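You operate a simulated robot arm through the tools that you are given. There is no shell and no other tool. Be economical: measure what you need, move in short steps, check, and stop when the job is done.

The job below is to be done with a simulated two-armed robot. You get a single attempt, and the scene is never put back.

TASK
Take the black motor housing from the top of the teal-backed bench and leave it on the top of the shipping bench. Take the brass disc with a hole on the yellow mat on the teal-backed bench and put it away on the green bench mat. Pick up the cream filter element that says "52" from the top of the teal-backed bench with one hand, pass it to the other hand and put it on the top of the control cabinet. Fetch the purple spacer that says "92" from the top of the teal-backed bench and set it on the top deck of the blue trolley. Take the folded dark grey rag and leave it on the black desk tray. Press the orange span button of the right console two times. Any order will do. Set down upright: black motor housing, cream filter element.

Only the result counts: the job must be done as asked and must still hold three seconds after the hand-in. Knocking over, shifting, dropping, spilling or breaking anything else fails it.

THE ROBOT
Two 7-joint arms with two-finger parallel grippers on one trunk, on a base that drives. Base frame: it is fixed to the floor where the robot stands at the start and does not move with it; the origin is under the middle of the robot, x ahead of it, y to its left, z up; the surface under the hand at the start is at about z = 800. Readings come in mm, degrees, newtons and seconds.
The left shoulder is at the start at [50, 209, 1146], the right one opposite. With the tool pointing down near the work surface each hand reaches from about 240 to 900 mm from the robot's upright axis, wherever it stands, measured 20 degrees to its own side. Places, roughly: black desk tray (23x21 cm) [2600, -2360, 1020]; black motor housing [500, 0, 750]; brass disc with a hole [500, 250, 750]; cream filter element [750, 0, 750]; folded dark grey rag (7x10x4 cm) [1300, -1900, 700]; green bench mat (21x20 cm) [7480, -560, 800]; orange span button of the right console [100, -2800, 1000]; purple spacer [1000, 250, 750]; top deck of the blue trolley [1800, -300, 800]; top of the control cabinet (40x24 cm) [-2460, -3300, 1440]; top of the shipping bench [2500, 2500, 700]. Payload 4.4 kg a hand.
The TCP of each hand is the grasp point between the finger pads, 23 mm short of the fingertips. In the tool frame z runs along the fingers and y along their closing line. The gripper opens to 94 mm. The fingers are 38 mm wide and 10 mm thick; the gripper's body (54 by 96 mm) begins 39 mm behind the TCP.
Orientation is that of the tool frame in the base frame, as a unit quaternion [x, y, z, w]. With the fingers straight down and closing along the base's y, the tool's x points along the base's -x, its y along +y and its z along -z.

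THE INTERFACE
- The arms move only by the tool arm_command. It takes "left_moves", "right_moves" or both (then of equal length, played together; a hand with none holds still); each is a list of rows, each an object of numbers (a shift or turn left out is 0, a gripper value left out holds the last): "x", "y", "z": the shift along the base's x, y, z in mm; "rx", "ry", "rz": the turn, a rotation vector about the base's x, y, z in degrees; "claw": the opening, from 0 (shut) to 1 (fully open). In form: [{"x": .., "y": .., "z": .., "rx": .., "ry": .., "rz": .., "claw": ..}, ...]. A call has 1 to 12 rows; each row shifts and turns the commanded pose from where the row before left it. Each row takes 0.2 s and may step no farther than 50 mm and 8.6 degrees from the row before; otherwise, or with a gripper value out of range, the whole call is refused. Where a pose cannot be reached the arm comes as near as it can. A force on the tool above 40 N (or 10 N above the force at the start of the call, whichever is more), or a blocked arm, ends the call early, and 0.2 s more pass. Each finger travels about 108 mm/s and halts on what it meets, pressing with about 30 N; the grip force reading is that of the motor and also rises with nothing between the fingers. The clock runs only during rows and for 0.2 s after the last one: add rows that do not move to give the fingers time. The reply holds the time, the measured pose of the TCP, the force on the tool along the base axes, the opening and the grip force, in the units named above and with some noise, with the torque about the TCP (base axes, N m) and any sound that the robot's microphone picked up.
- Cameras (640 x 400 px; columns grow to the right, rows downward): "scene" is now at [156.6, 0.4, 1317]; the picture's right is [0.02, -1.00, 0.00], its down [-0.57, -0.01, -0.82] and it looks along [0.82, 0.02, -0.57] (base axes); focal length 261 px, centre (320, 200). "left" rides on the left gripper at [86, -16, -74] in its tool frame; the picture's right is [0.18, 0.98, 0.00], its down [-0.58, 0.11, -0.81] and it looks along [-0.79, 0.15, 0.59] (tool axes); focal length 243 px, centre (320, 200). "right" rides on the right gripper at [86, 16, -74] in its tool frame; the picture's right is [-0.18, 0.98, 0.00], its down [-0.58, -0.11, -0.81] and it looks along [-0.79, -0.15, 0.59] (tool axes); focal length 243 px, centre (320, 200). There is no depth. A picture from a camera that has moved, and an enlarged one, comes with that camera's place and axes in the base frame and with its lens.
- snapshot(camera): a new picture of that camera. It takes no simulated time.
- lift_body(by): slides the trunk up (or, below 0, down) by that many mm; the arms and the scene camera ride with it, the base frame stays. It gives what a move gives, with no picture.
- roll_base(legs): drives the robot by 1 to 6 legs, each [ahead, left, turn to the left] in mm, mm and degrees, along the robot's own axes; the way and the turn of a leg run together, so that a leg with both is an arc; at most 1500 mm and 180 degrees a leg. The arms and the cameras ride along, it lands a little off, and it stops where it bumps. It gives what a move gives.
- head_to(pan, tilt): turns the head with the scene camera to pan (to the left, within 80 degrees either way) and tilt (down, from -29 to 69), counted from straight ahead of the robot. It gives what a move gives.
- enlarge(camera, box): a new picture of the part [left, top, right, bottom] of that camera's present view, enlarged. It takes no simulated time.
- close_job(): hands the job in; it is judged then, once.

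Go step by step. Nothing tells you exact positions but the pictures and the camera data: compare them with the known pose of the tool, close in by small moves and look again before you grip or let go. The budget is 186 turns and 154 pictures, counting those below and the enlarged ones. Unless the task says otherwise, let go and move clear before handing in, and close with one line.

The tools are called as name(argument=value, ...) on one line, values as JSON. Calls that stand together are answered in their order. arm_command: Moves the arms, as the interface text tells. Its arguments: {"type":"object","properties":{"left_moves":{"type":"array","items":{"type":"object","properties":{"x":{"type":"number"},"y":{"type":"number"},"z":{"type":"number"},"rx":{"type":"number"},"ry":{"type":"number"},"rz":{"type":"number"},"claw":{"type":"number"}}}},"right_moves":{"type":"array","items":{"type":"object","properties":{"x":{"type":"number"},"y":{"type":"number"},"z":{"type":"number"},"rx":{"type":"number"},"ry":{"type":"number"},"rz":{"type":"number"},"claw":{"type":"number"}}}}},"required":[]} The other tools are called the same way: lift_body (by) slides the trunk up or down; roll_base (legs) drives the base; head_to (pan, tilt) turns the head that bears the scene camera; snapshot (camera) takes a picture; enlarge (camera, box) takes an enlarged picture of a part of a camera's view; close_job () hands the job in.

At the start:

```text
time_s: 0.0
left_ee_pos: [544.8, 315.5, 1095.9]
left_ee_rot: [0.0, 1.0, 0.0, 0.0]
left_force: [0.2, 0.1, -0.7]
left_ft_torque: [-0.03, 0.01, 0.03]
left_gripper_width: 93.9
left_grip_force: 0.2
right_ee_pos: [420.0, -102.2, 1088.6]
right_ee_rot: [0.0, 1.0, 0.0, 0.0]
right_force: [-0.1, 0.1, 0.3]
right_ft_torque: [-0.01, 0.01, 0.02]
right_gripper_width: 94.0
right_grip_force: 0.1
trunk travel left (down, up): [-225.0, 338.0]
robot x, y, heading: [-1.8, 1.4, 0.1]
head pan, tilt: [1.2, 35.1]
```

scene: 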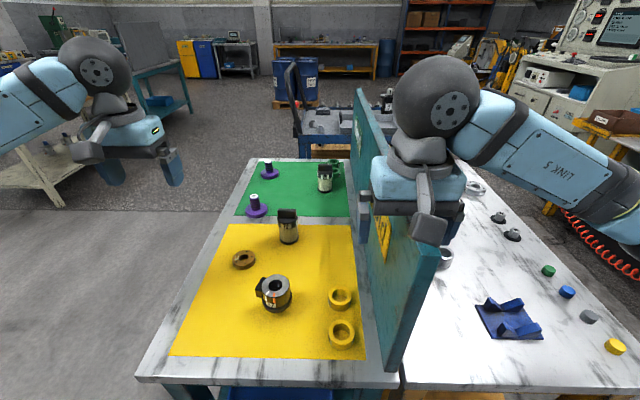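
right: 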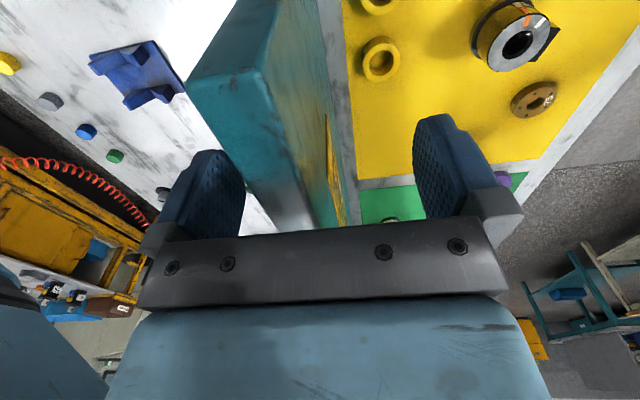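
left: 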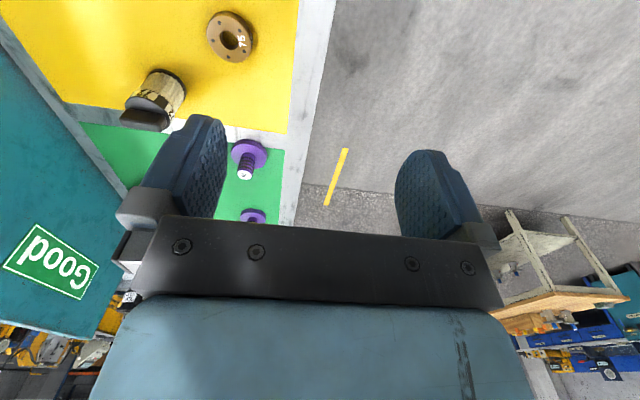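

I see the teal-backed bench ahead with a yellow mat (motor housing, brass disc, cups) and a green mat behind it with spacers. I'll take enlarged views to identify the items.

enlarge(camera="scene", box=[160, 220, 400, 370])

enlarge(camera="scene", box=[220, 140, 380, 240])

```text
2.67 times, centred on (280, 295) of scene
camera zoom: at [156.6, 0.4, 1317.0], right [0.02, -1.0, 0.0], down [-0.57, -0.01, -0.82], along [0.82, 0.02, -0.57], focal length 695 px, centre (427, -53)
```

zoom: 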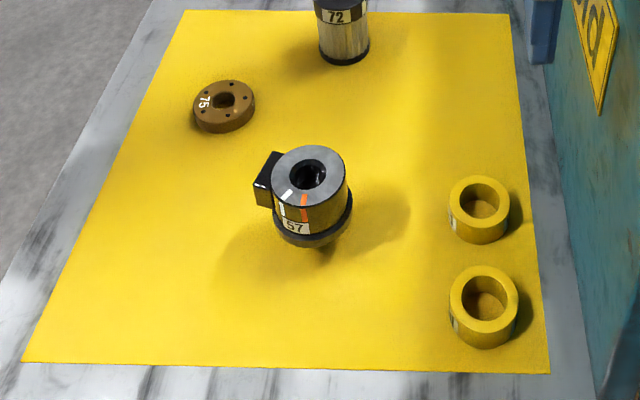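

```text
4.00 times, centred on (300, 190) of scene
camera zoom: at [156.6, 0.4, 1317.0], right [0.02, -1.0, 0.0], down [-0.57, -0.01, -0.82], along [0.82, 0.02, -0.57], focal length 1043 px, centre (400, 240)
```

zoom: 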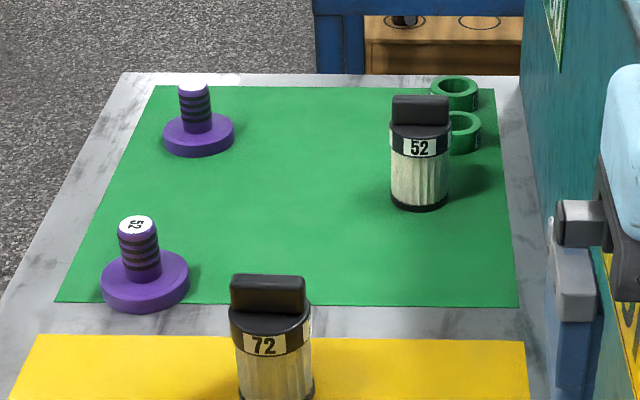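

Filter "52" is on the green mat near [957, 0], spacer "92" is presumably the far one near [1074, 226], the housing is near [496, 104] and the brass disc near [614, 208]. Next I look around the room to plan the drives.

head_to(pan=50, tilt=15)

snapshot(camera="scene")

head_to(pan=0, tilt=15)

snapshot(camera="scene")

head_to(pan=-75, tilt=15)

snapshot(camera="scene")

```text
time_s: 1.2
left_ee_pos: [543.9, 314.7, 1097.2]
left_ee_rot: [0.0, 1.0, 0.0, 0.0]
left_force: [-0.1, 0.2, 0.0]
left_ft_torque: [-0.01, 0.04, 0.0]
left_gripper_width: 94.2
left_grip_force: 0.1
right_ee_pos: [419.8, -102.6, 1089.7]
right_ee_rot: [0.0, 1.0, 0.001, 0.0]
right_force: [-0.5, 1.0, 0.3]
right_ft_torque: [0.0, 0.03, 0.0]
right_gripper_width: 94.0
right_grip_force: 0.0
trunk travel left (down, up): [-225.0, 338.0]
robot x, y, heading: [-2.5, -0.0, 0.0]
head pan, tilt: [50.0, 15.0]
```

```text
148 pictures are left
camera scene: at [128.7, 70.0, 1349.1], right [0.77, -0.64, 0.0], down [-0.17, -0.2, -0.97], along [0.62, 0.74, -0.26], focal length 261 px, centre (320, 200)
```

scene: 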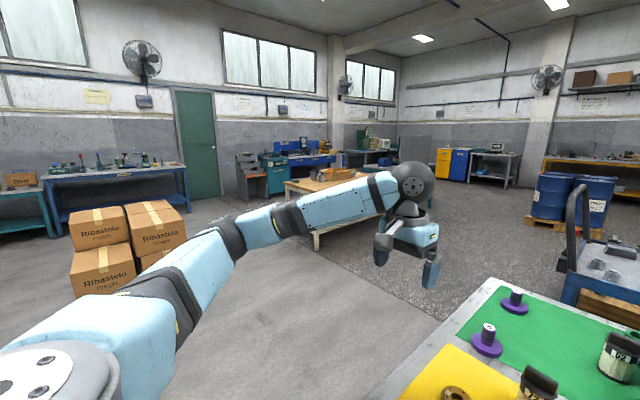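

```text
time_s: 2.4
left_ee_pos: [546.1, 315.1, 1097.7]
left_ee_rot: [0.0, 1.0, 0.0, 0.0]
left_force: [0.3, 0.3, -0.3]
left_ft_torque: [0.0, 0.0, -0.03]
left_gripper_width: 94.0
left_grip_force: 0.1
right_ee_pos: [420.8, -102.6, 1088.7]
right_ee_rot: [0.001, 1.0, 0.0, 0.0]
right_force: [0.3, 0.0, 0.5]
right_ft_torque: [0.0, -0.02, 0.05]
right_gripper_width: 94.0
right_grip_force: 0.0
trunk travel left (down, up): [-225.0, 338.0]
robot x, y, heading: [0.1, 4.3, 0.1]
head pan, tilt: [0.0, 15.0]
```

```text
147 pictures are left
camera scene: at [162.0, -1.4, 1349.1], right [0.0, -1.0, 0.0], down [-0.26, 0.0, -0.97], along [0.97, 0.0, -0.26], focal length 261 px, centre (320, 200)
```

scene: 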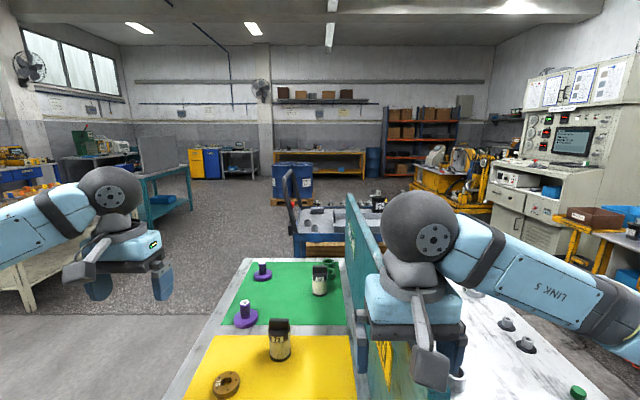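

```text
time_s: 3.8
left_ee_pos: [544.5, 315.4, 1096.4]
left_ee_rot: [0.0, 1.0, 0.0, 0.0]
left_force: [0.5, -0.1, -0.3]
left_ft_torque: [0.01, 0.02, 0.01]
left_gripper_width: 94.0
left_grip_force: 0.2
right_ee_pos: [418.9, -102.1, 1088.5]
right_ee_rot: [0.0, 1.0, 0.0, 0.0]
right_force: [-0.5, -0.8, -0.3]
right_ft_torque: [-0.02, -0.02, 0.0]
right_gripper_width: 93.8
right_grip_force: 0.1
trunk travel left (down, up): [-225.0, 338.0]
robot x, y, heading: [1.1, 1.7, -0.0]
head pan, tilt: [-75.0, 15.0]
```

```text
146 pictures are left
camera scene: at [92.8, -91.7, 1349.1], right [-0.97, -0.26, 0.0], down [-0.07, 0.25, -0.97], along [0.25, -0.93, -0.26], focal length 261 px, centre (320, 200)
```

scene: 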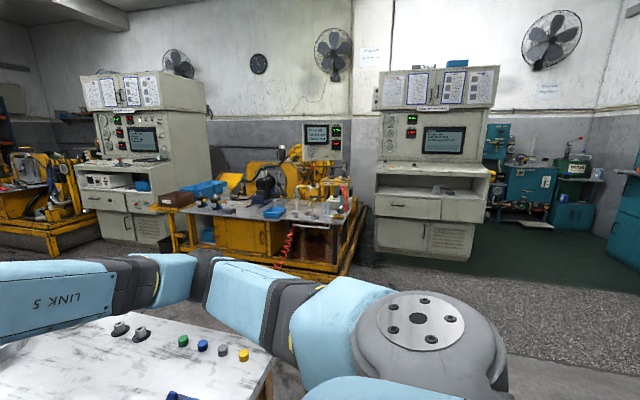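

The room layout matches the listed places. I'll raise the right hand clear of the partition, then shift the base left so the right hand can take the housing and the left hand the brass disc.

arm_command(right_moves=[{"z": 40}, {"z": 30}, {}])

roll_base(legs=[[0, 250, 0]])

head_to(pan=-12, tilt=42)

snapshot(camera="scene")

snapshot(camera="right")

```text
time_s: 4.6
left_ee_pos: [545.5, 314.8, 1097.5]
left_ee_rot: [0.0, 1.0, 0.001, 0.0]
left_force: [0.1, 0.2, -0.2]
left_ft_torque: [-0.02, 0.01, -0.03]
left_gripper_width: 94.1
left_grip_force: 0.2
right_ee_pos: [420.4, -101.7, 1156.0]
right_ee_rot: [0.0, 1.0, 0.0, 0.0]
right_force: [0.3, 0.4, -0.9]
right_ft_torque: [0.02, -0.01, 0.01]
right_gripper_width: 94.0
right_grip_force: 0.0
trunk travel left (down, up): [-225.0, 338.0]
robot x, y, heading: [-3.1, -2.1, -0.0]
head pan, tilt: [-75.0, 15.0]
```

```text
time_s: 7.4
left_ee_pos: [544.8, 566.7, 1097.4]
left_ee_rot: [0.0, 1.0, 0.001, 0.0]
left_force: [-0.3, -0.4, -0.2]
left_ft_torque: [-0.01, 0.01, -0.03]
left_gripper_width: 94.1
left_grip_force: 0.1
right_ee_pos: [420.1, 151.7, 1157.8]
right_ee_rot: [-0.001, 1.0, 0.0, -0.001]
right_force: [0.1, -0.6, -0.3]
right_ft_torque: [0.02, 0.01, -0.01]
right_gripper_width: 94.2
right_grip_force: 0.2
trunk travel left (down, up): [-225.0, 338.0]
robot x, y, heading: [1.4, 250.9, -0.1]
head pan, tilt: [-75.0, 15.0]
```

```text
time_s: 8.8
left_ee_pos: [544.2, 567.8, 1096.6]
left_ee_rot: [0.001, 1.0, 0.0, 0.0]
left_force: [0.0, 0.2, -0.9]
left_ft_torque: [0.0, -0.03, 0.03]
left_gripper_width: 94.3
left_grip_force: 0.1
right_ee_pos: [419.9, 150.8, 1158.1]
right_ee_rot: [0.001, 1.0, 0.0, -0.001]
right_force: [-0.5, 0.1, 0.9]
right_ft_torque: [-0.02, 0.0, 0.02]
right_gripper_width: 94.1
right_grip_force: 0.2
trunk travel left (down, up): [-225.0, 338.0]
robot x, y, heading: [-2.6, 252.1, 0.3]
head pan, tilt: [-12.0, 42.0]
```

```text
145 pictures are left
camera scene: at [150.5, 233.6, 1306.7], right [-0.21, -0.98, 0.0], down [-0.65, 0.14, -0.74], along [0.73, -0.16, -0.67], focal length 261 px, centre (320, 200)
```

scene: 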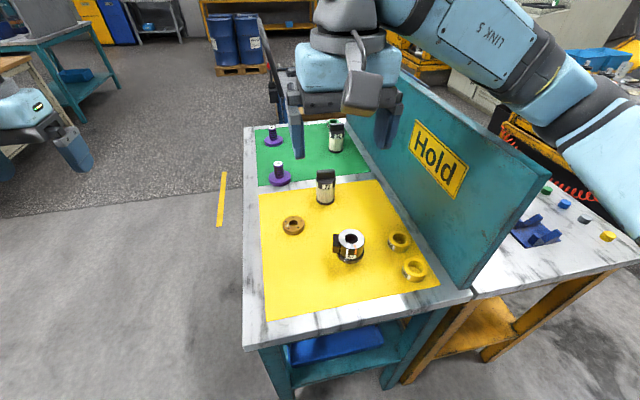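

```text
144 pictures are left
camera right: at [333.3, 167.7, 1231.8], right [0.18, 0.98, 0.0], down [0.58, -0.11, 0.81], along [0.79, -0.15, -0.59], focal length 243 px, centre (320, 200)
```

right: 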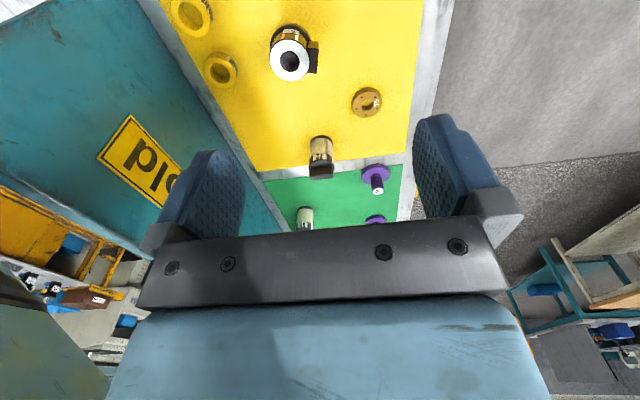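

The housing top is at about [480, 95, 880] and its terminal box faces +y, so the right hand should close along x. I'll turn the right hand 90 degrees while moving it over the housing.

arm_command(right_moves=[{"rz": 8.2, "x": 5, "y": -5}, {"rz": 8.2, "x": 5, "y": -5}, {"rz": 8.2, "x": 5, "y": -5}, {"rz": 8.2, "x": 5, "y": -5}, {"rz": 8.2, "x": 5, "y": -5}, {"rz": 8.2, "x": 5, "y": -5}, {"rz": 8.2, "x": 5, "y": -5}, {"rz": 8.2, "x": 5, "y": -5}, {"rz": 8.2, "x": 5, "y": -5}, {"rz": 8.2, "x": 5, "y": -5}, {"rz": 8, "x": 10, "y": -5}, {"z": -50}])

snapshot(camera="scene")

snapshot(camera="right")

```text
time_s: 11.4
left_ee_pos: [546.1, 568.4, 1098.8]
left_ee_rot: [0.001, 1.0, -0.001, -0.001]
left_force: [0.4, 0.0, 0.7]
left_ft_torque: [0.02, 0.0, -0.01]
left_gripper_width: 94.2
left_grip_force: 0.1
right_ee_pos: [399.4, 141.6, 1115.2]
right_ee_rot: [-0.705, 0.71, -0.003, 0.004]
right_force: [0.0, -0.4, 0.4]
right_ft_torque: [0.0, 0.01, 0.0]
right_gripper_width: 94.1
right_grip_force: 0.1
right hand out of reach, approached as far as the arm can: row 10, 11, 12
trunk travel left (down, up): [-225.0, 338.0]
robot x, y, heading: [0.9, 255.1, -0.1]
head pan, tilt: [-12.0, 42.0]
```

```text
143 pictures are left
camera scene: at [150.9, 234.3, 1309.1], right [-0.21, -0.98, 0.0], down [-0.65, 0.14, -0.74], along [0.73, -0.16, -0.67], focal length 261 px, centre (320, 200)
```

scene: 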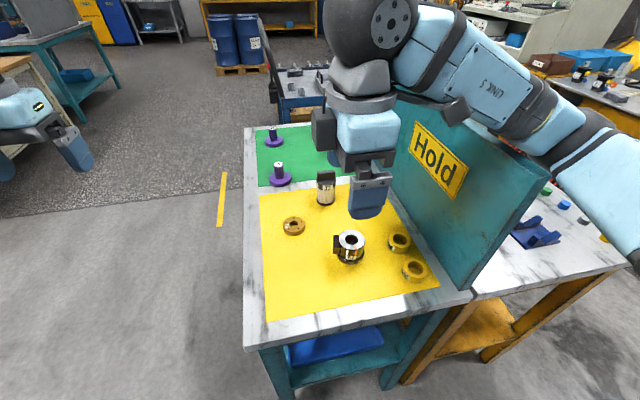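

```text
142 pictures are left
camera right: at [381.6, 55.8, 1189.8], right [-0.98, 0.19, -0.01], down [0.11, 0.58, 0.81], along [0.16, 0.79, -0.59], focal length 243 px, centre (320, 200)
```

right: 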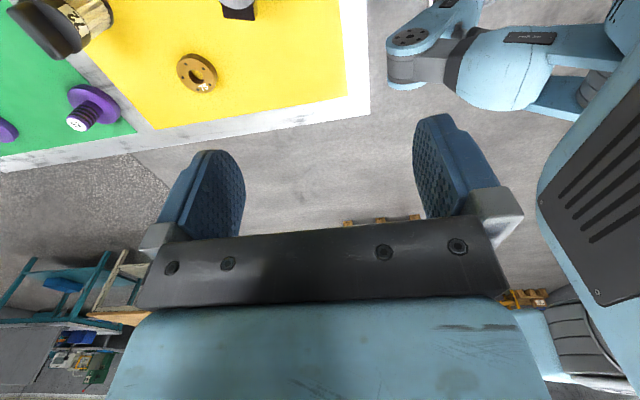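

The rotation reached 90 degrees but the position fell short. I'll try moving toward the target from here while descending.

arm_command(right_moves=[{"z": -30, "x": 10}, {"x": 20, "y": -10, "z": -30}, {"x": 20, "y": -15, "z": -30}, {"x": 20, "y": -10, "z": -20}, {"x": 10, "y": -10}])

```text
time_s: 12.8
left_ee_pos: [543.8, 571.0, 1095.5]
left_ee_rot: [-0.001, 1.0, -0.002, 0.001]
left_force: [-0.1, 0.0, -1.2]
left_ft_torque: [0.0, 0.0, 0.0]
left_gripper_width: 94.0
left_grip_force: 0.1
right_ee_pos: [402.4, 141.6, 1115.5]
right_ee_rot: [-0.699, 0.714, -0.022, 0.029]
right_force: [0.3, -0.8, -0.3]
right_ft_torque: [-0.02, 0.02, 0.02]
right_gripper_width: 94.1
right_grip_force: 0.0
right hand out of reach, approached as far as the arm can: row 1, 2, 3, 4, 5
trunk travel left (down, up): [-225.0, 338.0]
robot x, y, heading: [2.5, 251.6, -0.1]
head pan, tilt: [-12.0, 42.0]
stopped in row 5 (right hand): the arm was blocked; the commanded pose is now the measured one
```

This wrist direction is against a joint limit, so I'll turn the hand back the other way.

arm_command(right_moves=[{"rz": -8.4, "z": 5}, {"rz": -8.4, "z": 5}, {"rz": -8.4, "z": 5}, {"rz": -8.4, "z": 5}, {"rz": -8.4}, {"rz": -8.4}, {"rz": -8.4}, {"rz": -8.4}, {"rz": -8.4}, {"rz": -8.4}, {"rz": -8.4}, {"rz": -8.4}])

arm_command(right_moves=[{"rz": -8.4, "x": 8, "y": -5}, {"rz": -8.4, "x": 8, "y": -5}, {"rz": -8.4, "x": 8, "y": -5}, {"rz": -8.4, "x": 8, "y": -5}, {"rz": -8.4, "x": 8, "y": -5}, {"rz": -8.4, "x": 8, "y": -5}, {"rz": -8.4, "x": 8, "y": -5}, {"rz": -8.4, "x": 8, "y": -5}, {"x": 8, "y": -5}, {}])

```text
time_s: 15.4
left_ee_pos: [545.9, 567.2, 1096.8]
left_ee_rot: [0.0, 1.0, 0.001, 0.0]
left_force: [-0.4, 0.2, 0.3]
left_ft_torque: [0.05, -0.01, 0.0]
left_gripper_width: 94.0
left_grip_force: 0.1
right_ee_pos: [401.8, 137.8, 1128.5]
right_ee_rot: [0.104, 0.994, -0.027, 0.004]
right_force: [0.1, 0.3, 0.4]
right_ft_torque: [-0.01, 0.03, -0.02]
right_gripper_width: 93.8
right_grip_force: 0.1
trunk travel left (down, up): [-225.0, 338.0]
robot x, y, heading: [1.3, 254.4, -0.0]
head pan, tilt: [-12.0, 42.0]
```

```text
time_s: 17.6
left_ee_pos: [546.2, 567.9, 1095.7]
left_ee_rot: [0.0, 1.0, 0.001, 0.0]
left_force: [-0.6, 1.1, -0.8]
left_ft_torque: [0.0, 0.0, 0.02]
left_gripper_width: 94.4
left_grip_force: 0.0
right_ee_pos: [471.6, 92.3, 1127.9]
right_ee_rot: [0.637, 0.771, -0.024, -0.012]
right_force: [-0.4, -0.5, 0.3]
right_ft_torque: [-0.02, 0.01, 0.02]
right_gripper_width: 94.0
right_grip_force: 0.0
trunk travel left (down, up): [-225.0, 338.0]
robot x, y, heading: [0.1, 250.3, 0.1]
head pan, tilt: [-12.0, 42.0]
```

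The arm turns freely this way. I'll remove the small tilt, finish the turn and go lower, then look.

arm_command(right_moves=[{"rx": 1.24, "ry": -2.8, "x": 4, "y": 1, "z": -20}, {"rz": -8, "z": -30, "x": 4, "y": 1}, {"rz": -3, "z": -40}, {"z": -30}, {}])

snapshot(camera="right")

snapshot(camera="scene")

```text
time_s: 19.0
left_ee_pos: [542.9, 570.8, 1096.7]
left_ee_rot: [0.0, 1.0, -0.003, 0.003]
left_force: [0.9, 0.6, 0.0]
left_ft_torque: [0.0, -0.06, -0.01]
left_gripper_width: 94.1
left_grip_force: 0.1
right_ee_pos: [494.3, 94.1, 1055.3]
right_ee_rot: [0.717, 0.696, 0.04, 0.027]
right_force: [0.2, 0.7, -0.4]
right_ft_torque: [0.02, 0.01, -0.01]
right_gripper_width: 93.8
right_grip_force: 0.1
trunk travel left (down, up): [-225.0, 338.0]
robot x, y, heading: [4.1, 250.5, 0.2]
head pan, tilt: [-12.0, 42.0]
stopped in row 5 (right hand): the arm was blocked; the commanded pose is now the measured one
```

```text
141 pictures are left
camera right: at [506.2, 178.8, 1133.2], right [0.97, -0.21, 0.09], down [-0.2, -0.59, 0.78], along [-0.11, -0.78, -0.62], focal length 243 px, centre (320, 200)
```

right: 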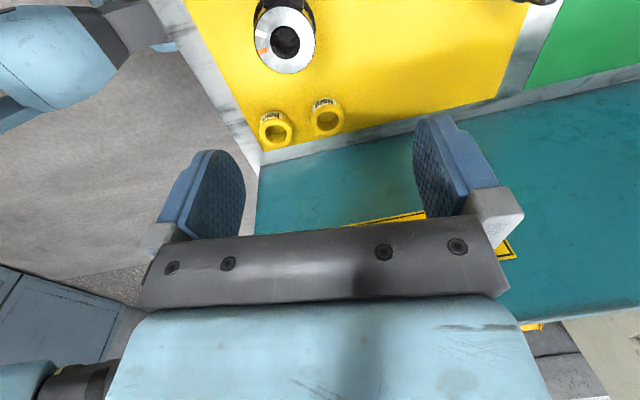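

```text
140 pictures are left
camera scene: at [146.6, 238.9, 1306.8], right [-0.21, -0.98, 0.01], down [-0.65, 0.13, -0.75], along [0.73, -0.16, -0.66], focal length 261 px, centre (320, 200)
```

scene: 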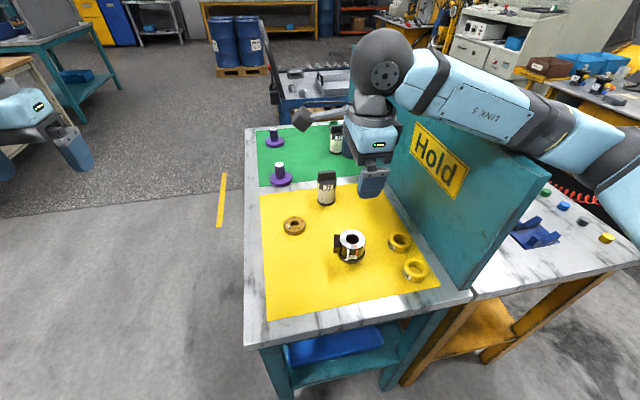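

The right forearm was resting on the partition top. I'll raise it, turn the hand back to its straight attitude, and work from the left side of the bench facing it.

arm_command(right_moves=[{"z": 40}, {"z": 40, "x": -10, "rx": -1, "ry": 5.4}, {"z": 30, "x": -10, "rz": 8.5}, {"rz": 8.5, "x": -10}, {"rz": 8.5, "x": -10}, {"rz": 8.5, "x": -10}, {"rz": 8.5}, {"rz": 8.5}, {"rz": 8.5}, {"rz": 8.5}, {"rz": 8.5}, {"rz": 8.5}])

roll_base(legs=[[0, 950, 0], [0, 0, -90], [0, 600, 0]])

head_to(pan=0, tilt=40)

snapshot(camera="scene")

```text
time_s: 21.6
left_ee_pos: [546.7, 566.3, 1096.4]
left_ee_rot: [0.0, 1.0, -0.001, 0.0]
left_force: [-0.2, -0.1, -0.3]
left_ft_torque: [0.01, -0.03, -0.01]
left_gripper_width: 93.9
left_grip_force: 0.1
right_ee_pos: [446.7, 90.0, 1152.7]
right_ee_rot: [0.054, 0.998, -0.012, 0.0]
right_force: [0.5, 0.6, 0.0]
right_ft_torque: [0.04, 0.03, 0.02]
right_gripper_width: 93.9
right_grip_force: 0.0
trunk travel left (down, up): [-225.0, 338.0]
robot x, y, heading: [2.0, 252.3, 0.1]
head pan, tilt: [-12.0, 42.0]
```

```text
time_s: 24.7
left_ee_pos: [548.4, 684.2, 1094.4]
left_ee_rot: [0.0, 1.0, 0.0, 0.0]
left_force: [-0.4, -0.2, -0.4]
left_ft_torque: [0.02, -0.01, -0.01]
left_gripper_width: 94.1
left_grip_force: 0.1
right_ee_pos: [448.6, 202.3, 1161.7]
right_ee_rot: [0.064, 0.998, -0.012, 0.011]
right_force: [-1.1, 0.6, -0.2]
right_ft_torque: [-0.02, 0.01, -0.01]
right_gripper_width: 93.9
right_grip_force: 0.1
trunk travel left (down, up): [-225.0, 338.0]
robot x, y, heading: [0.2, 367.9, -0.2]
head pan, tilt: [-12.0, 42.0]
stopped in leg 1: the robot was blocked; the commanded pose is now the measured one
```

```text
time_s: 25.4
left_ee_pos: [546.2, 686.3, 1095.8]
left_ee_rot: [0.001, 1.0, 0.0, 0.001]
left_force: [0.0, 0.1, -0.1]
left_ft_torque: [0.01, 0.01, -0.02]
left_gripper_width: 93.8
left_grip_force: 0.0
right_ee_pos: [449.0, 205.4, 1163.9]
right_ee_rot: [0.062, 0.998, -0.012, 0.011]
right_force: [-0.1, 0.7, -0.1]
right_ft_torque: [0.03, 0.01, -0.01]
right_gripper_width: 94.1
right_grip_force: 0.1
trunk travel left (down, up): [-225.0, 338.0]
robot x, y, heading: [5.3, 369.9, -0.1]
head pan, tilt: [0.0, 40.0]
```

```text
139 pictures are left
camera scene: at [156.1, 369.3, 1309.4], right [0.0, -1.0, 0.0], down [-0.64, 0.0, -0.77], along [0.77, 0.0, -0.64], focal length 261 px, centre (320, 200)
```

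scene: 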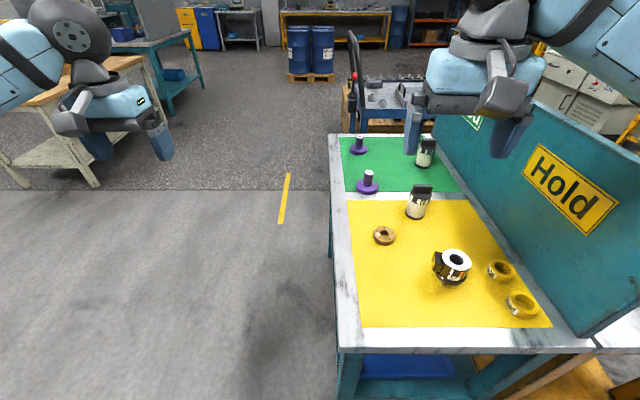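

The right elbow caught the partition end while sliding left. I'll back straight out first, then go around.

roll_base(legs=[[-400, 0, 0]])

snapshot(camera="scene")

```text
time_s: 27.9
left_ee_pos: [137.8, 686.4, 1097.5]
left_ee_rot: [-0.002, 1.0, 0.001, 0.0]
left_force: [-0.9, 0.0, -0.7]
left_ft_torque: [-0.02, -0.03, 0.01]
left_gripper_width: 93.8
left_grip_force: 0.1
right_ee_pos: [41.2, 203.6, 1161.5]
right_ee_rot: [0.061, 0.998, -0.012, 0.012]
right_force: [-0.5, 0.5, 0.5]
right_ft_torque: [-0.01, -0.05, 0.02]
right_gripper_width: 94.1
right_grip_force: 0.0
trunk travel left (down, up): [-225.0, 338.0]
robot x, y, heading: [-409.4, 369.4, 0.4]
head pan, tilt: [0.0, 40.0]
```

```text
138 pictures are left
camera scene: at [-252.1, 368.9, 1309.6], right [0.0, -1.0, 0.0], down [-0.64, 0.0, -0.77], along [0.77, 0.0, -0.64], focal length 261 px, centre (320, 200)
```

scene: 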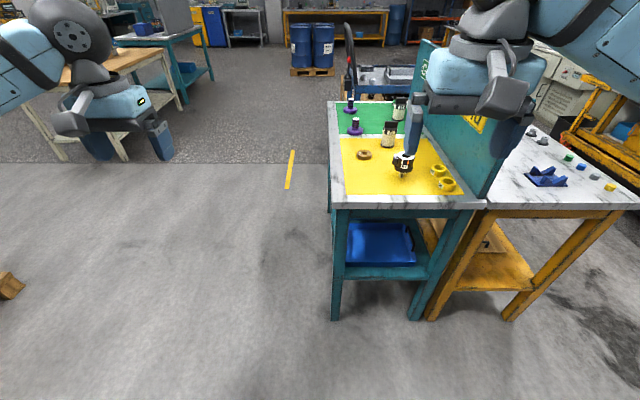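

Nothing was disturbed. Now I go left, turn to face the bench from its left side and approach.

roll_base(legs=[[0, 900, 0], [0, 0, -90], [0, 1000, 0], [380, 0, 0]])

snapshot(camera="scene")

snapshot(camera="right")

```text
time_s: 50.5
left_ee_pos: [954.8, 406.5, 1096.4]
left_ee_rot: [0.686, 0.727, 0.0, -0.001]
left_force: [-0.1, 0.3, -0.5]
left_ft_torque: [-0.02, 0.02, -0.02]
left_gripper_width: 93.9
left_grip_force: 0.1
right_ee_pos: [468.6, 476.4, 1162.4]
right_ee_rot: [0.729, 0.684, -0.017, 0.001]
right_force: [0.4, -0.5, -1.1]
right_ft_torque: [0.02, 0.04, -0.04]
right_gripper_width: 94.1
right_grip_force: 0.0
trunk travel left (down, up): [-225.0, 338.0]
robot x, y, heading: [609.2, 930.8, -86.4]
head pan, tilt: [0.0, 40.0]
```

```text
137 pictures are left
camera scene: at [618.8, 777.5, 1309.5], right [-1.0, -0.06, 0.0], down [-0.04, 0.64, -0.77], along [0.05, -0.76, -0.64], focal length 261 px, centre (320, 200)
```

scene: 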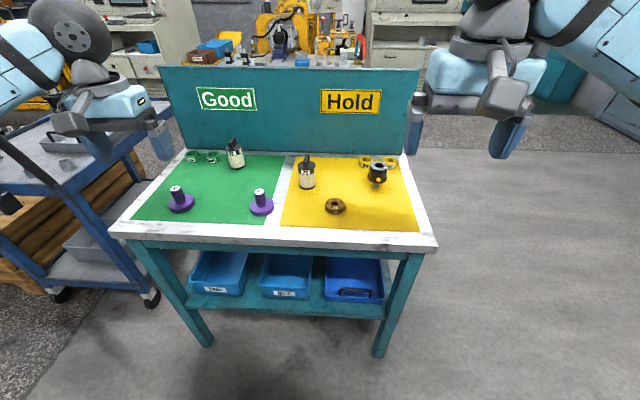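

```text
136 pictures are left
camera right: at [491.8, 563.7, 1234.4], right [0.97, -0.25, -0.02], down [-0.13, -0.56, 0.82], along [-0.21, -0.79, -0.57], focal length 243 px, centre (320, 200)
```

right: 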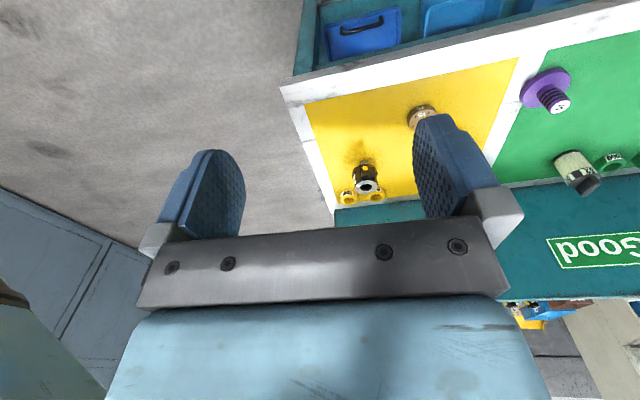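

The bench with all four items is in front of me. I'll advance a little and square up the heading.

roll_base(legs=[[0, 0, -3.6], [140, 0, 0]])

snapshot(camera="scene")

snapshot(camera="right")

```text
time_s: 52.3
left_ee_pos: [925.5, 248.2, 1096.4]
left_ee_rot: [0.706, 0.708, 0.0, 0.0]
left_force: [0.0, -0.6, 0.1]
left_ft_torque: [-0.01, 0.02, -0.02]
left_gripper_width: 94.0
left_grip_force: 0.1
right_ee_pos: [443.0, 344.5, 1163.3]
right_ee_rot: [0.749, 0.663, -0.016, -0.001]
right_force: [0.3, -0.7, -0.4]
right_ft_torque: [0.0, -0.02, 0.04]
right_gripper_width: 93.8
right_grip_force: 0.1
trunk travel left (down, up): [-225.0, 338.0]
robot x, y, heading: [608.3, 791.8, -89.9]
head pan, tilt: [0.0, 40.0]
```

```text
135 pictures are left
camera scene: at [610.2, 637.0, 1309.5], right [-1.0, 0.0, 0.0], down [0.0, 0.64, -0.77], along [0.0, -0.77, -0.64], focal length 261 px, centre (320, 200)
```

scene: 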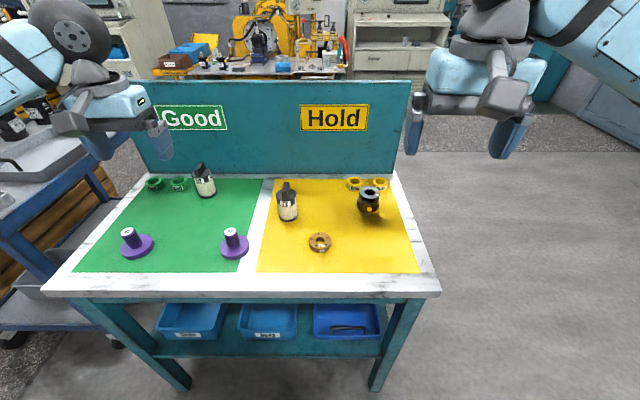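

```text
134 pictures are left
camera right: at [471.0, 430.8, 1234.4], right [0.95, -0.3, -0.02], down [-0.16, -0.55, 0.82], along [-0.26, -0.78, -0.57], focal length 243 px, centre (320, 200)
```

right: 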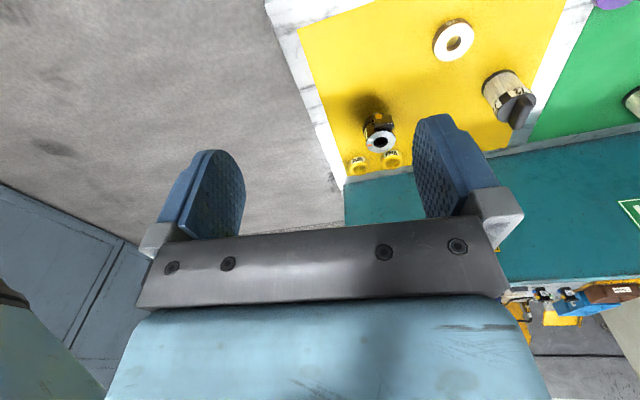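

I'll zoom in on the near objects to pin down heights and outlines.

enlarge(camera="scene", box=[270, 160, 430, 260])

enlarge(camera="scene", box=[100, 160, 260, 260])

```text
4.00 times, centred on (350, 210) of scene
camera zoom: at [610.2, 637.0, 1309.5], right [-1.0, 0.0, 0.0], down [0.0, 0.64, -0.77], along [0.0, -0.77, -0.64], focal length 1043 px, centre (200, 160)
```

zoom: 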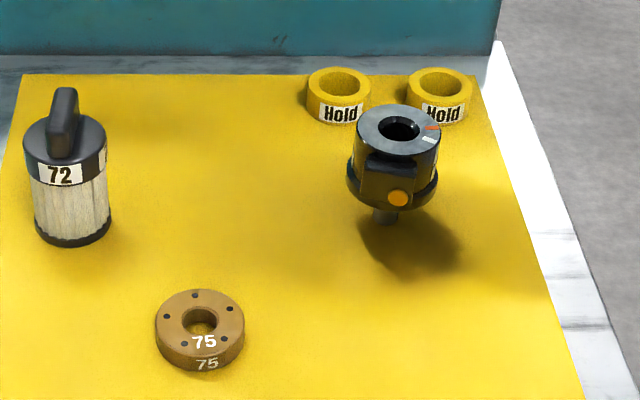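

```text
4.00 times, centred on (180, 210) of scene
camera zoom: at [610.2, 637.0, 1309.5], right [-1.0, 0.0, 0.0], down [0.0, 0.64, -0.77], along [0.0, -0.77, -0.64], focal length 1043 px, centre (880, 160)
```

zoom: 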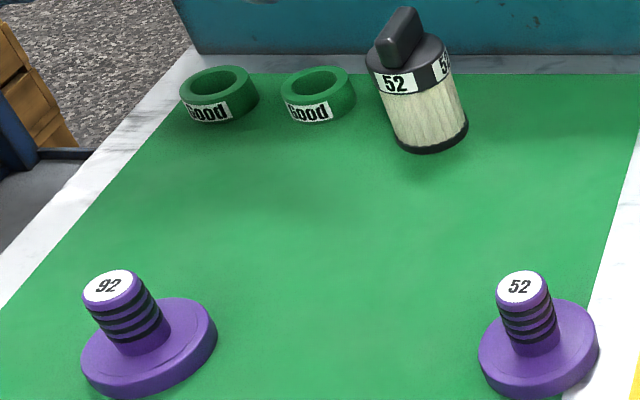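

The housing stands on a stub shaft on a table at z≈800, with its body from about 842 to 884, centred near [481, 95]. I'll bring the right hand above it and square it up.

arm_command(right_moves=[{"rz": 7, "x": 8, "y": -30}, {"rx": 1.13, "ry": -1.45, "x": 10, "y": -40}, {"x": 10, "y": -45}, {"x": 10, "y": -45}, {"y": -45}, {"y": -45}, {"z": -45}, {"z": -45}, {"z": -45}, {"z": -45}, {"z": -30}, {}])

snapshot(camera="right")

snapshot(camera="scene")

```text
time_s: 54.9
left_ee_pos: [924.1, 248.2, 1097.8]
left_ee_rot: [0.707, 0.707, 0.0, 0.0]
left_force: [0.0, 0.3, 0.3]
left_ft_torque: [-0.03, -0.01, 0.01]
left_gripper_width: 94.0
left_grip_force: 0.1
right_ee_pos: [482.0, 93.4, 951.5]
right_ee_rot: [0.707, 0.707, 0.0, 0.003]
right_force: [-0.2, 0.7, -0.5]
right_ft_torque: [0.01, 0.03, 0.0]
right_gripper_width: 94.0
right_grip_force: 0.1
trunk travel left (down, up): [-225.0, 338.0]
robot x, y, heading: [608.1, 791.3, -89.7]
head pan, tilt: [0.0, 40.0]
```

```text
131 pictures are left
camera right: at [498.3, 180.9, 1026.1], right [0.98, -0.18, 0.0], down [-0.11, -0.58, 0.81], along [-0.15, -0.8, -0.59], focal length 243 px, centre (320, 200)
```

right: 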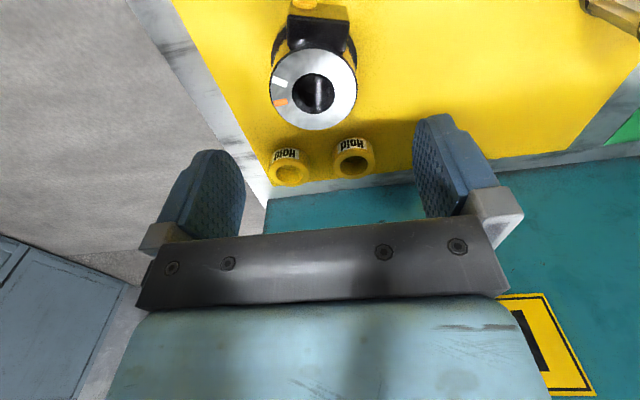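

```text
130 pictures are left
camera scene: at [610.3, 638.0, 1309.6], right [-1.0, 0.0, 0.0], down [0.0, 0.64, -0.77], along [0.0, -0.77, -0.64], focal length 261 px, centre (320, 200)
```

scene: 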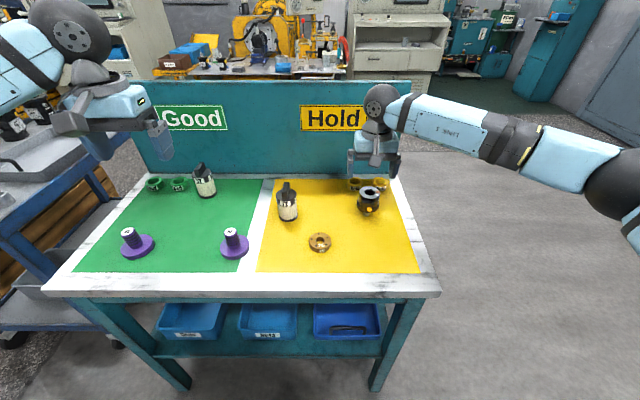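

The right camera agrees: housing top centre about [480, 98]. I'll lower to grip height and close.

arm_command(right_moves=[{"x": -2, "y": 4, "z": -30}, {"z": -30}, {"z": -29}, {}, {"claw": 0.7}, {"claw": 0.5}, {"claw": 0.3}, {"claw": 0.3}, {}])

snapshot(camera="right")

```text
time_s: 56.9
left_ee_pos: [924.8, 247.8, 1097.6]
left_ee_rot: [0.707, 0.708, 0.0, 0.0]
left_force: [0.2, -0.5, 0.0]
left_ft_torque: [-0.04, 0.01, -0.02]
left_gripper_width: 94.1
left_grip_force: 0.0
right_ee_pos: [478.7, 98.9, 863.3]
right_ee_rot: [0.707, 0.707, 0.001, 0.003]
right_force: [-1.6, 0.4, 0.0]
right_ft_torque: [0.01, 0.05, 0.0]
right_gripper_width: 61.2
right_grip_force: 30.2
trunk travel left (down, up): [-225.0, 338.0]
robot x, y, heading: [610.8, 787.9, -90.1]
head pan, tilt: [0.0, 40.0]
```

```text
129 pictures are left
camera right: at [495.5, 186.3, 936.8], right [0.98, -0.18, 0.0], down [-0.11, -0.58, 0.81], along [-0.15, -0.8, -0.59], focal length 243 px, centre (320, 200)
```

right: 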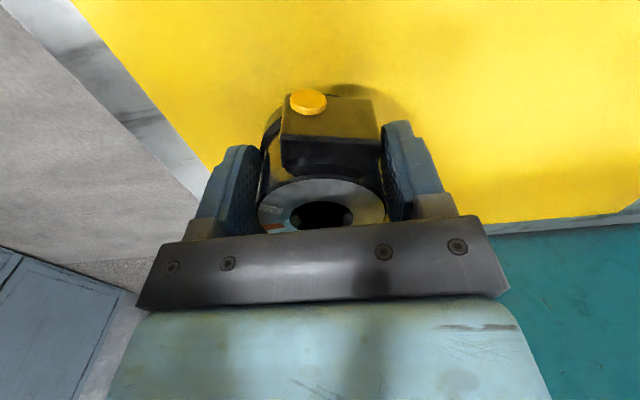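

The housing is gripped at 61 mm. I'll lift it clear and move it aside, and bring the left hand above the disc.

arm_command(right_moves=[{"z": 20}, {"z": 40}, {"z": 40}, {"z": 40, "x": -20}, {"z": 30, "x": -40, "y": 30}, {"x": -40, "y": 40}, {"x": -20, "y": 40}])

arm_command(left_moves=[{"x": -45}, {"x": -45}, {"x": -45}, {"x": -45}, {"x": -45, "y": -10}, {"x": -45, "y": -10}, {"x": -45, "y": -20}, {"z": -45}, {"z": -45}, {"z": -45}, {"z": -45}, {}])

snapshot(camera="left")

snapshot(camera="scene")

```text
refused: row 5 steps farther than a row can; nothing moved
```

```text
time_s: 59.5
left_ee_pos: [609.6, 209.2, 914.2]
left_ee_rot: [0.707, 0.708, 0.0, 0.0]
left_force: [-0.1, -0.6, -0.1]
left_ft_torque: [0.0, 0.01, 0.01]
left_gripper_width: 94.2
left_grip_force: 0.2
right_ee_pos: [480.8, 99.0, 862.7]
right_ee_rot: [0.707, 0.707, 0.0, 0.003]
right_force: [1.1, -1.8, -0.2]
right_ft_torque: [-0.1, -0.04, -0.03]
right_gripper_width: 61.3
right_grip_force: 29.4
trunk travel left (down, up): [-225.0, 338.0]
robot x, y, heading: [606.7, 791.7, -89.9]
head pan, tilt: [0.0, 40.0]
```

```text
128 pictures are left
camera left: at [593.3, 296.1, 988.0], right [0.98, 0.19, 0.0], down [0.11, -0.58, 0.81], along [0.15, -0.79, -0.59], focal length 243 px, centre (320, 200)
```

left: 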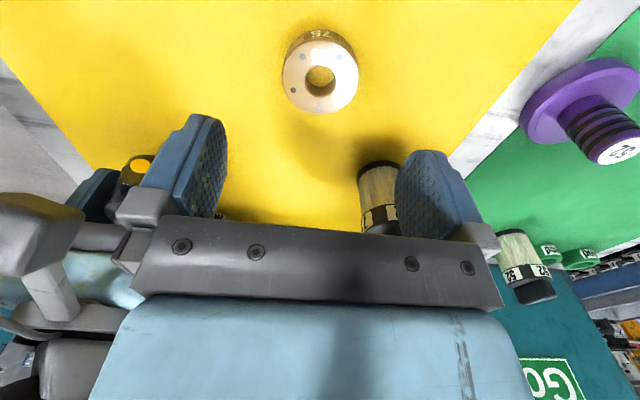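

```text
127 pictures are left
camera scene: at [610.2, 637.6, 1309.6], right [-1.0, 0.0, 0.0], down [0.0, 0.64, -0.77], along [0.0, -0.77, -0.64], focal length 261 px, centre (320, 200)
```

scene: 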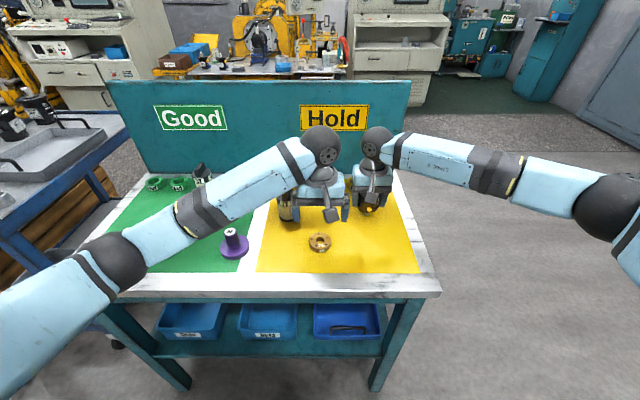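

The left hand is already centred over the disc ([610, 208]). I'll lift the housing away with the right hand, then lower the left onto the disc and close.

arm_command(right_moves=[{"z": 20}, {"z": 40}, {"z": 40}, {"z": 40, "x": -20}, {"z": 30, "x": -30}, {"x": -40, "y": 20}, {"x": -20, "y": 40}, {}])

arm_command(left_moves=[{"z": -40}, {"z": -30, "y": -1}, {"z": -16}, {}, {"claw": 0.8}, {"claw": 0.65}, {"claw": 0.5}, {"claw": 0.3}, {"claw": 0.3}, {}])

snapshot(camera="left")

snapshot(camera="right")

```text
time_s: 61.3
left_ee_pos: [609.7, 210.0, 914.1]
left_ee_rot: [0.706, 0.708, 0.0, 0.001]
left_force: [-0.6, -0.8, -0.8]
left_ft_torque: [-0.01, 0.02, -0.01]
left_gripper_width: 93.9
left_grip_force: 0.2
right_ee_pos: [371.1, 154.5, 1031.1]
right_ee_rot: [0.707, 0.707, 0.0, 0.003]
right_force: [0.3, 0.1, -0.1]
right_ft_torque: [0.04, 0.01, -0.02]
right_gripper_width: 28.3
right_grip_force: 0.1
trunk travel left (down, up): [-225.0, 338.0]
robot x, y, heading: [610.4, 792.6, -89.7]
head pan, tilt: [0.0, 40.0]
```

```text
time_s: 63.5
left_ee_pos: [611.0, 206.2, 828.7]
left_ee_rot: [0.706, 0.708, 0.0, -0.001]
left_force: [-0.3, 0.6, 0.4]
left_ft_torque: [-0.07, 0.05, -0.03]
left_gripper_width: 54.5
left_grip_force: 30.1
right_ee_pos: [370.9, 154.2, 1032.9]
right_ee_rot: [0.707, 0.707, 0.0, 0.003]
right_force: [-0.1, 0.9, 0.5]
right_ft_torque: [0.01, 0.03, 0.01]
right_gripper_width: 28.2
right_grip_force: 0.1
trunk travel left (down, up): [-225.0, 338.0]
robot x, y, heading: [610.2, 791.5, -89.8]
head pan, tilt: [0.0, 40.0]
```

```text
126 pictures are left
camera left: at [594.2, 293.6, 902.4], right [0.98, 0.19, 0.0], down [0.11, -0.58, 0.81], along [0.15, -0.79, -0.59], focal length 243 px, centre (320, 200)
```

left: 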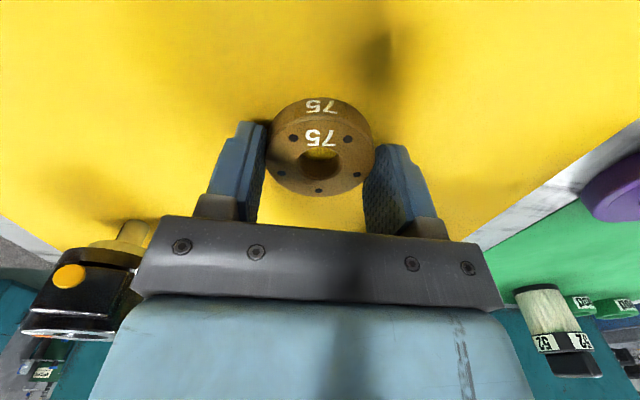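

```text
125 pictures are left
camera right: at [387.2, 242.2, 1106.6], right [0.98, -0.18, 0.0], down [-0.11, -0.58, 0.81], along [-0.15, -0.8, -0.59], focal length 243 px, centre (320, 200)
```

right: 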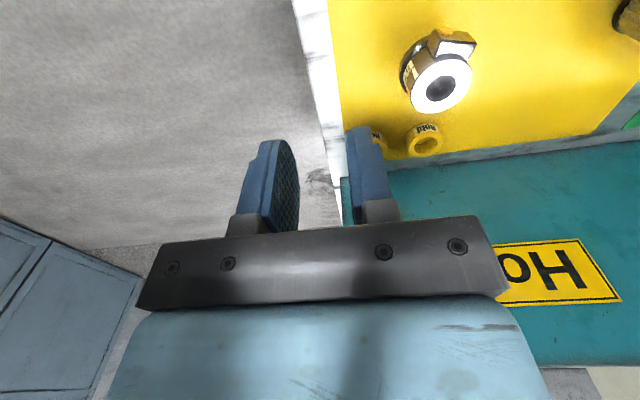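

The right gripper came up empty (28 mm), so the housing slipped out. I need to see how it is standing now.

enlarge(camera="scene", box=[270, 160, 430, 260])

enlarge(camera="right", box=[340, 0, 520, 180])

```text
4.00 times, centred on (350, 210) of scene
camera zoom: at [610.2, 637.7, 1309.6], right [-1.0, 0.0, 0.0], down [0.0, 0.64, -0.77], along [0.0, -0.77, -0.64], focal length 1043 px, centre (200, 160)
```

zoom: 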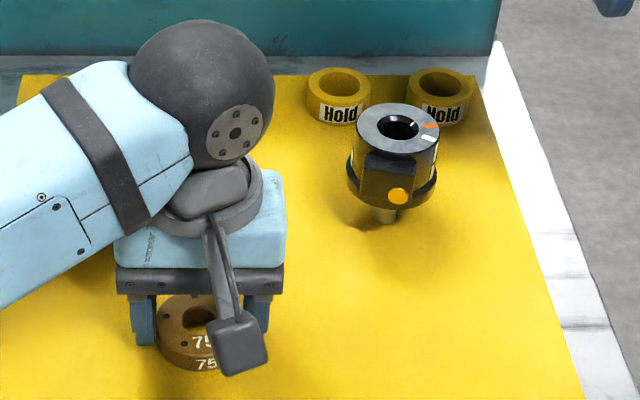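

```text
2.22 times, centred on (430, 90) of right
camera zoom: at [387.2, 242.2, 1106.6], right [0.98, -0.18, 0.0], down [-0.11, -0.58, 0.81], along [-0.15, -0.8, -0.59], focal length 539 px, centre (76, 444)
```

zoom: 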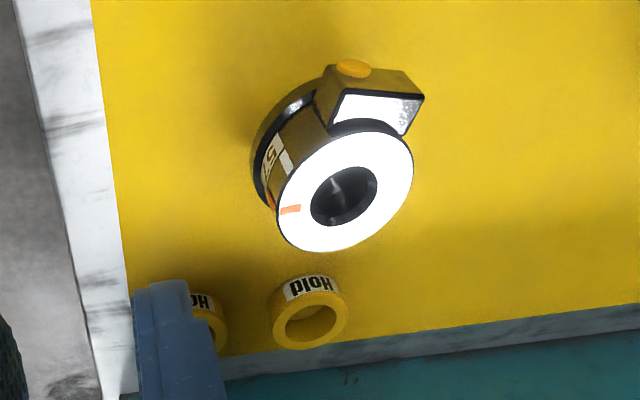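

The housing still stands upright, slightly turned. I'll lift the disc and check it, then regrip the housing lower on its flange with the claw commanded fully shut.

arm_command(left_moves=[{"claw": 0}, {"claw": 0}, {"z": 10}, {"z": 30}, {"z": 40}, {"z": 40}, {"z": 40}, {"z": 40, "x": 20}, {"z": 20, "x": 40}, {"x": 45}, {"x": 45}, {"x": 45}])

snapshot(camera="left")

enlarge(camera="scene", box=[325, 165, 405, 225])

```text
time_s: 66.1
left_ee_pos: [805.2, 204.2, 1051.4]
left_ee_rot: [0.707, 0.708, -0.001, 0.0]
left_force: [0.4, -0.8, -2.5]
left_ft_torque: [0.01, 0.04, 0.01]
left_gripper_width: 54.6
left_grip_force: 29.3
right_ee_pos: [372.2, 154.4, 1033.1]
right_ee_rot: [0.707, 0.707, -0.001, 0.003]
right_force: [-0.1, -0.3, 0.2]
right_ft_torque: [0.0, 0.03, 0.02]
right_gripper_width: 28.2
right_grip_force: 0.1
trunk travel left (down, up): [-225.0, 338.0]
robot x, y, heading: [608.5, 791.8, -89.8]
head pan, tilt: [0.0, 40.0]
```

```text
122 pictures are left
camera left: at [788.4, 290.8, 1125.5], right [0.98, 0.19, 0.0], down [0.11, -0.58, 0.81], along [0.15, -0.79, -0.59], focal length 243 px, centre (320, 200)
```

left: 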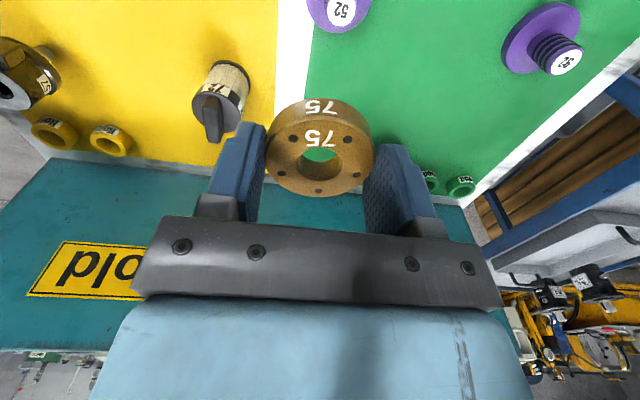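

```text
6.67 times, centred on (365, 195) of scene
camera zoom: at [611.6, 637.9, 1309.6], right [-1.0, 0.0, 0.0], down [0.0, 0.64, -0.77], along [0.0, -0.77, -0.64], focal length 1739 px, centre (20, 233)
```

zoom: 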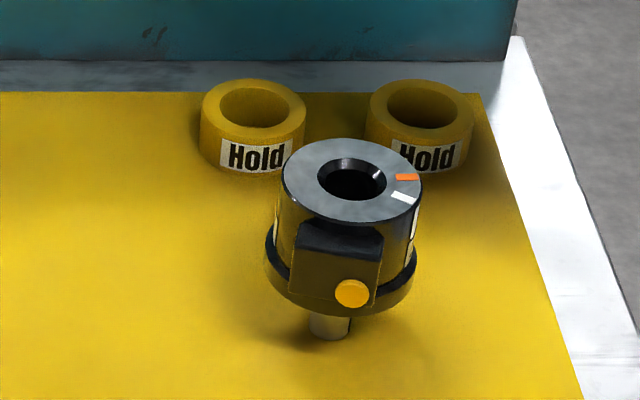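

The disc is held and the housing is upright near [480, 95]. I'll bring the open right hand back over it and down to TCP z≈852 so the pads straddle the flange.

arm_command(right_moves=[{"claw": 1, "x": 30, "y": -20}, {"x": 40, "y": -20}, {"x": 38, "y": -18}, {}, {"z": -40}, {"z": -40}, {"z": -40}, {"z": -40}, {"z": -21}, {}])

snapshot(camera="right")

```text
time_s: 68.3
left_ee_pos: [803.2, 204.8, 1052.1]
left_ee_rot: [0.706, 0.708, 0.0, 0.0]
left_force: [-0.6, -0.1, -2.5]
left_ft_torque: [0.0, 0.0, 0.0]
left_gripper_width: 54.6
left_grip_force: 30.0
right_ee_pos: [476.4, 102.5, 851.8]
right_ee_rot: [0.707, 0.707, -0.001, 0.003]
right_force: [0.3, -0.7, -0.5]
right_ft_torque: [0.01, 0.03, -0.03]
right_gripper_width: 93.9
right_grip_force: 0.0
trunk travel left (down, up): [-225.0, 338.0]
robot x, y, heading: [610.6, 790.5, -89.8]
head pan, tilt: [0.0, 40.0]
```

```text
120 pictures are left
camera right: at [492.7, 190.2, 925.3], right [0.98, -0.18, 0.0], down [-0.11, -0.58, 0.81], along [-0.15, -0.8, -0.59], focal length 243 px, centre (320, 200)
```

right: 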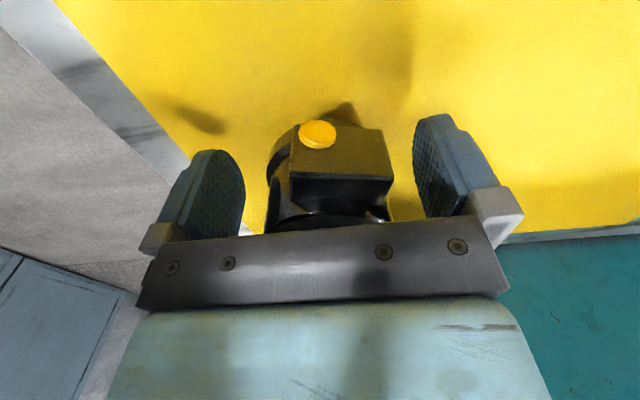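

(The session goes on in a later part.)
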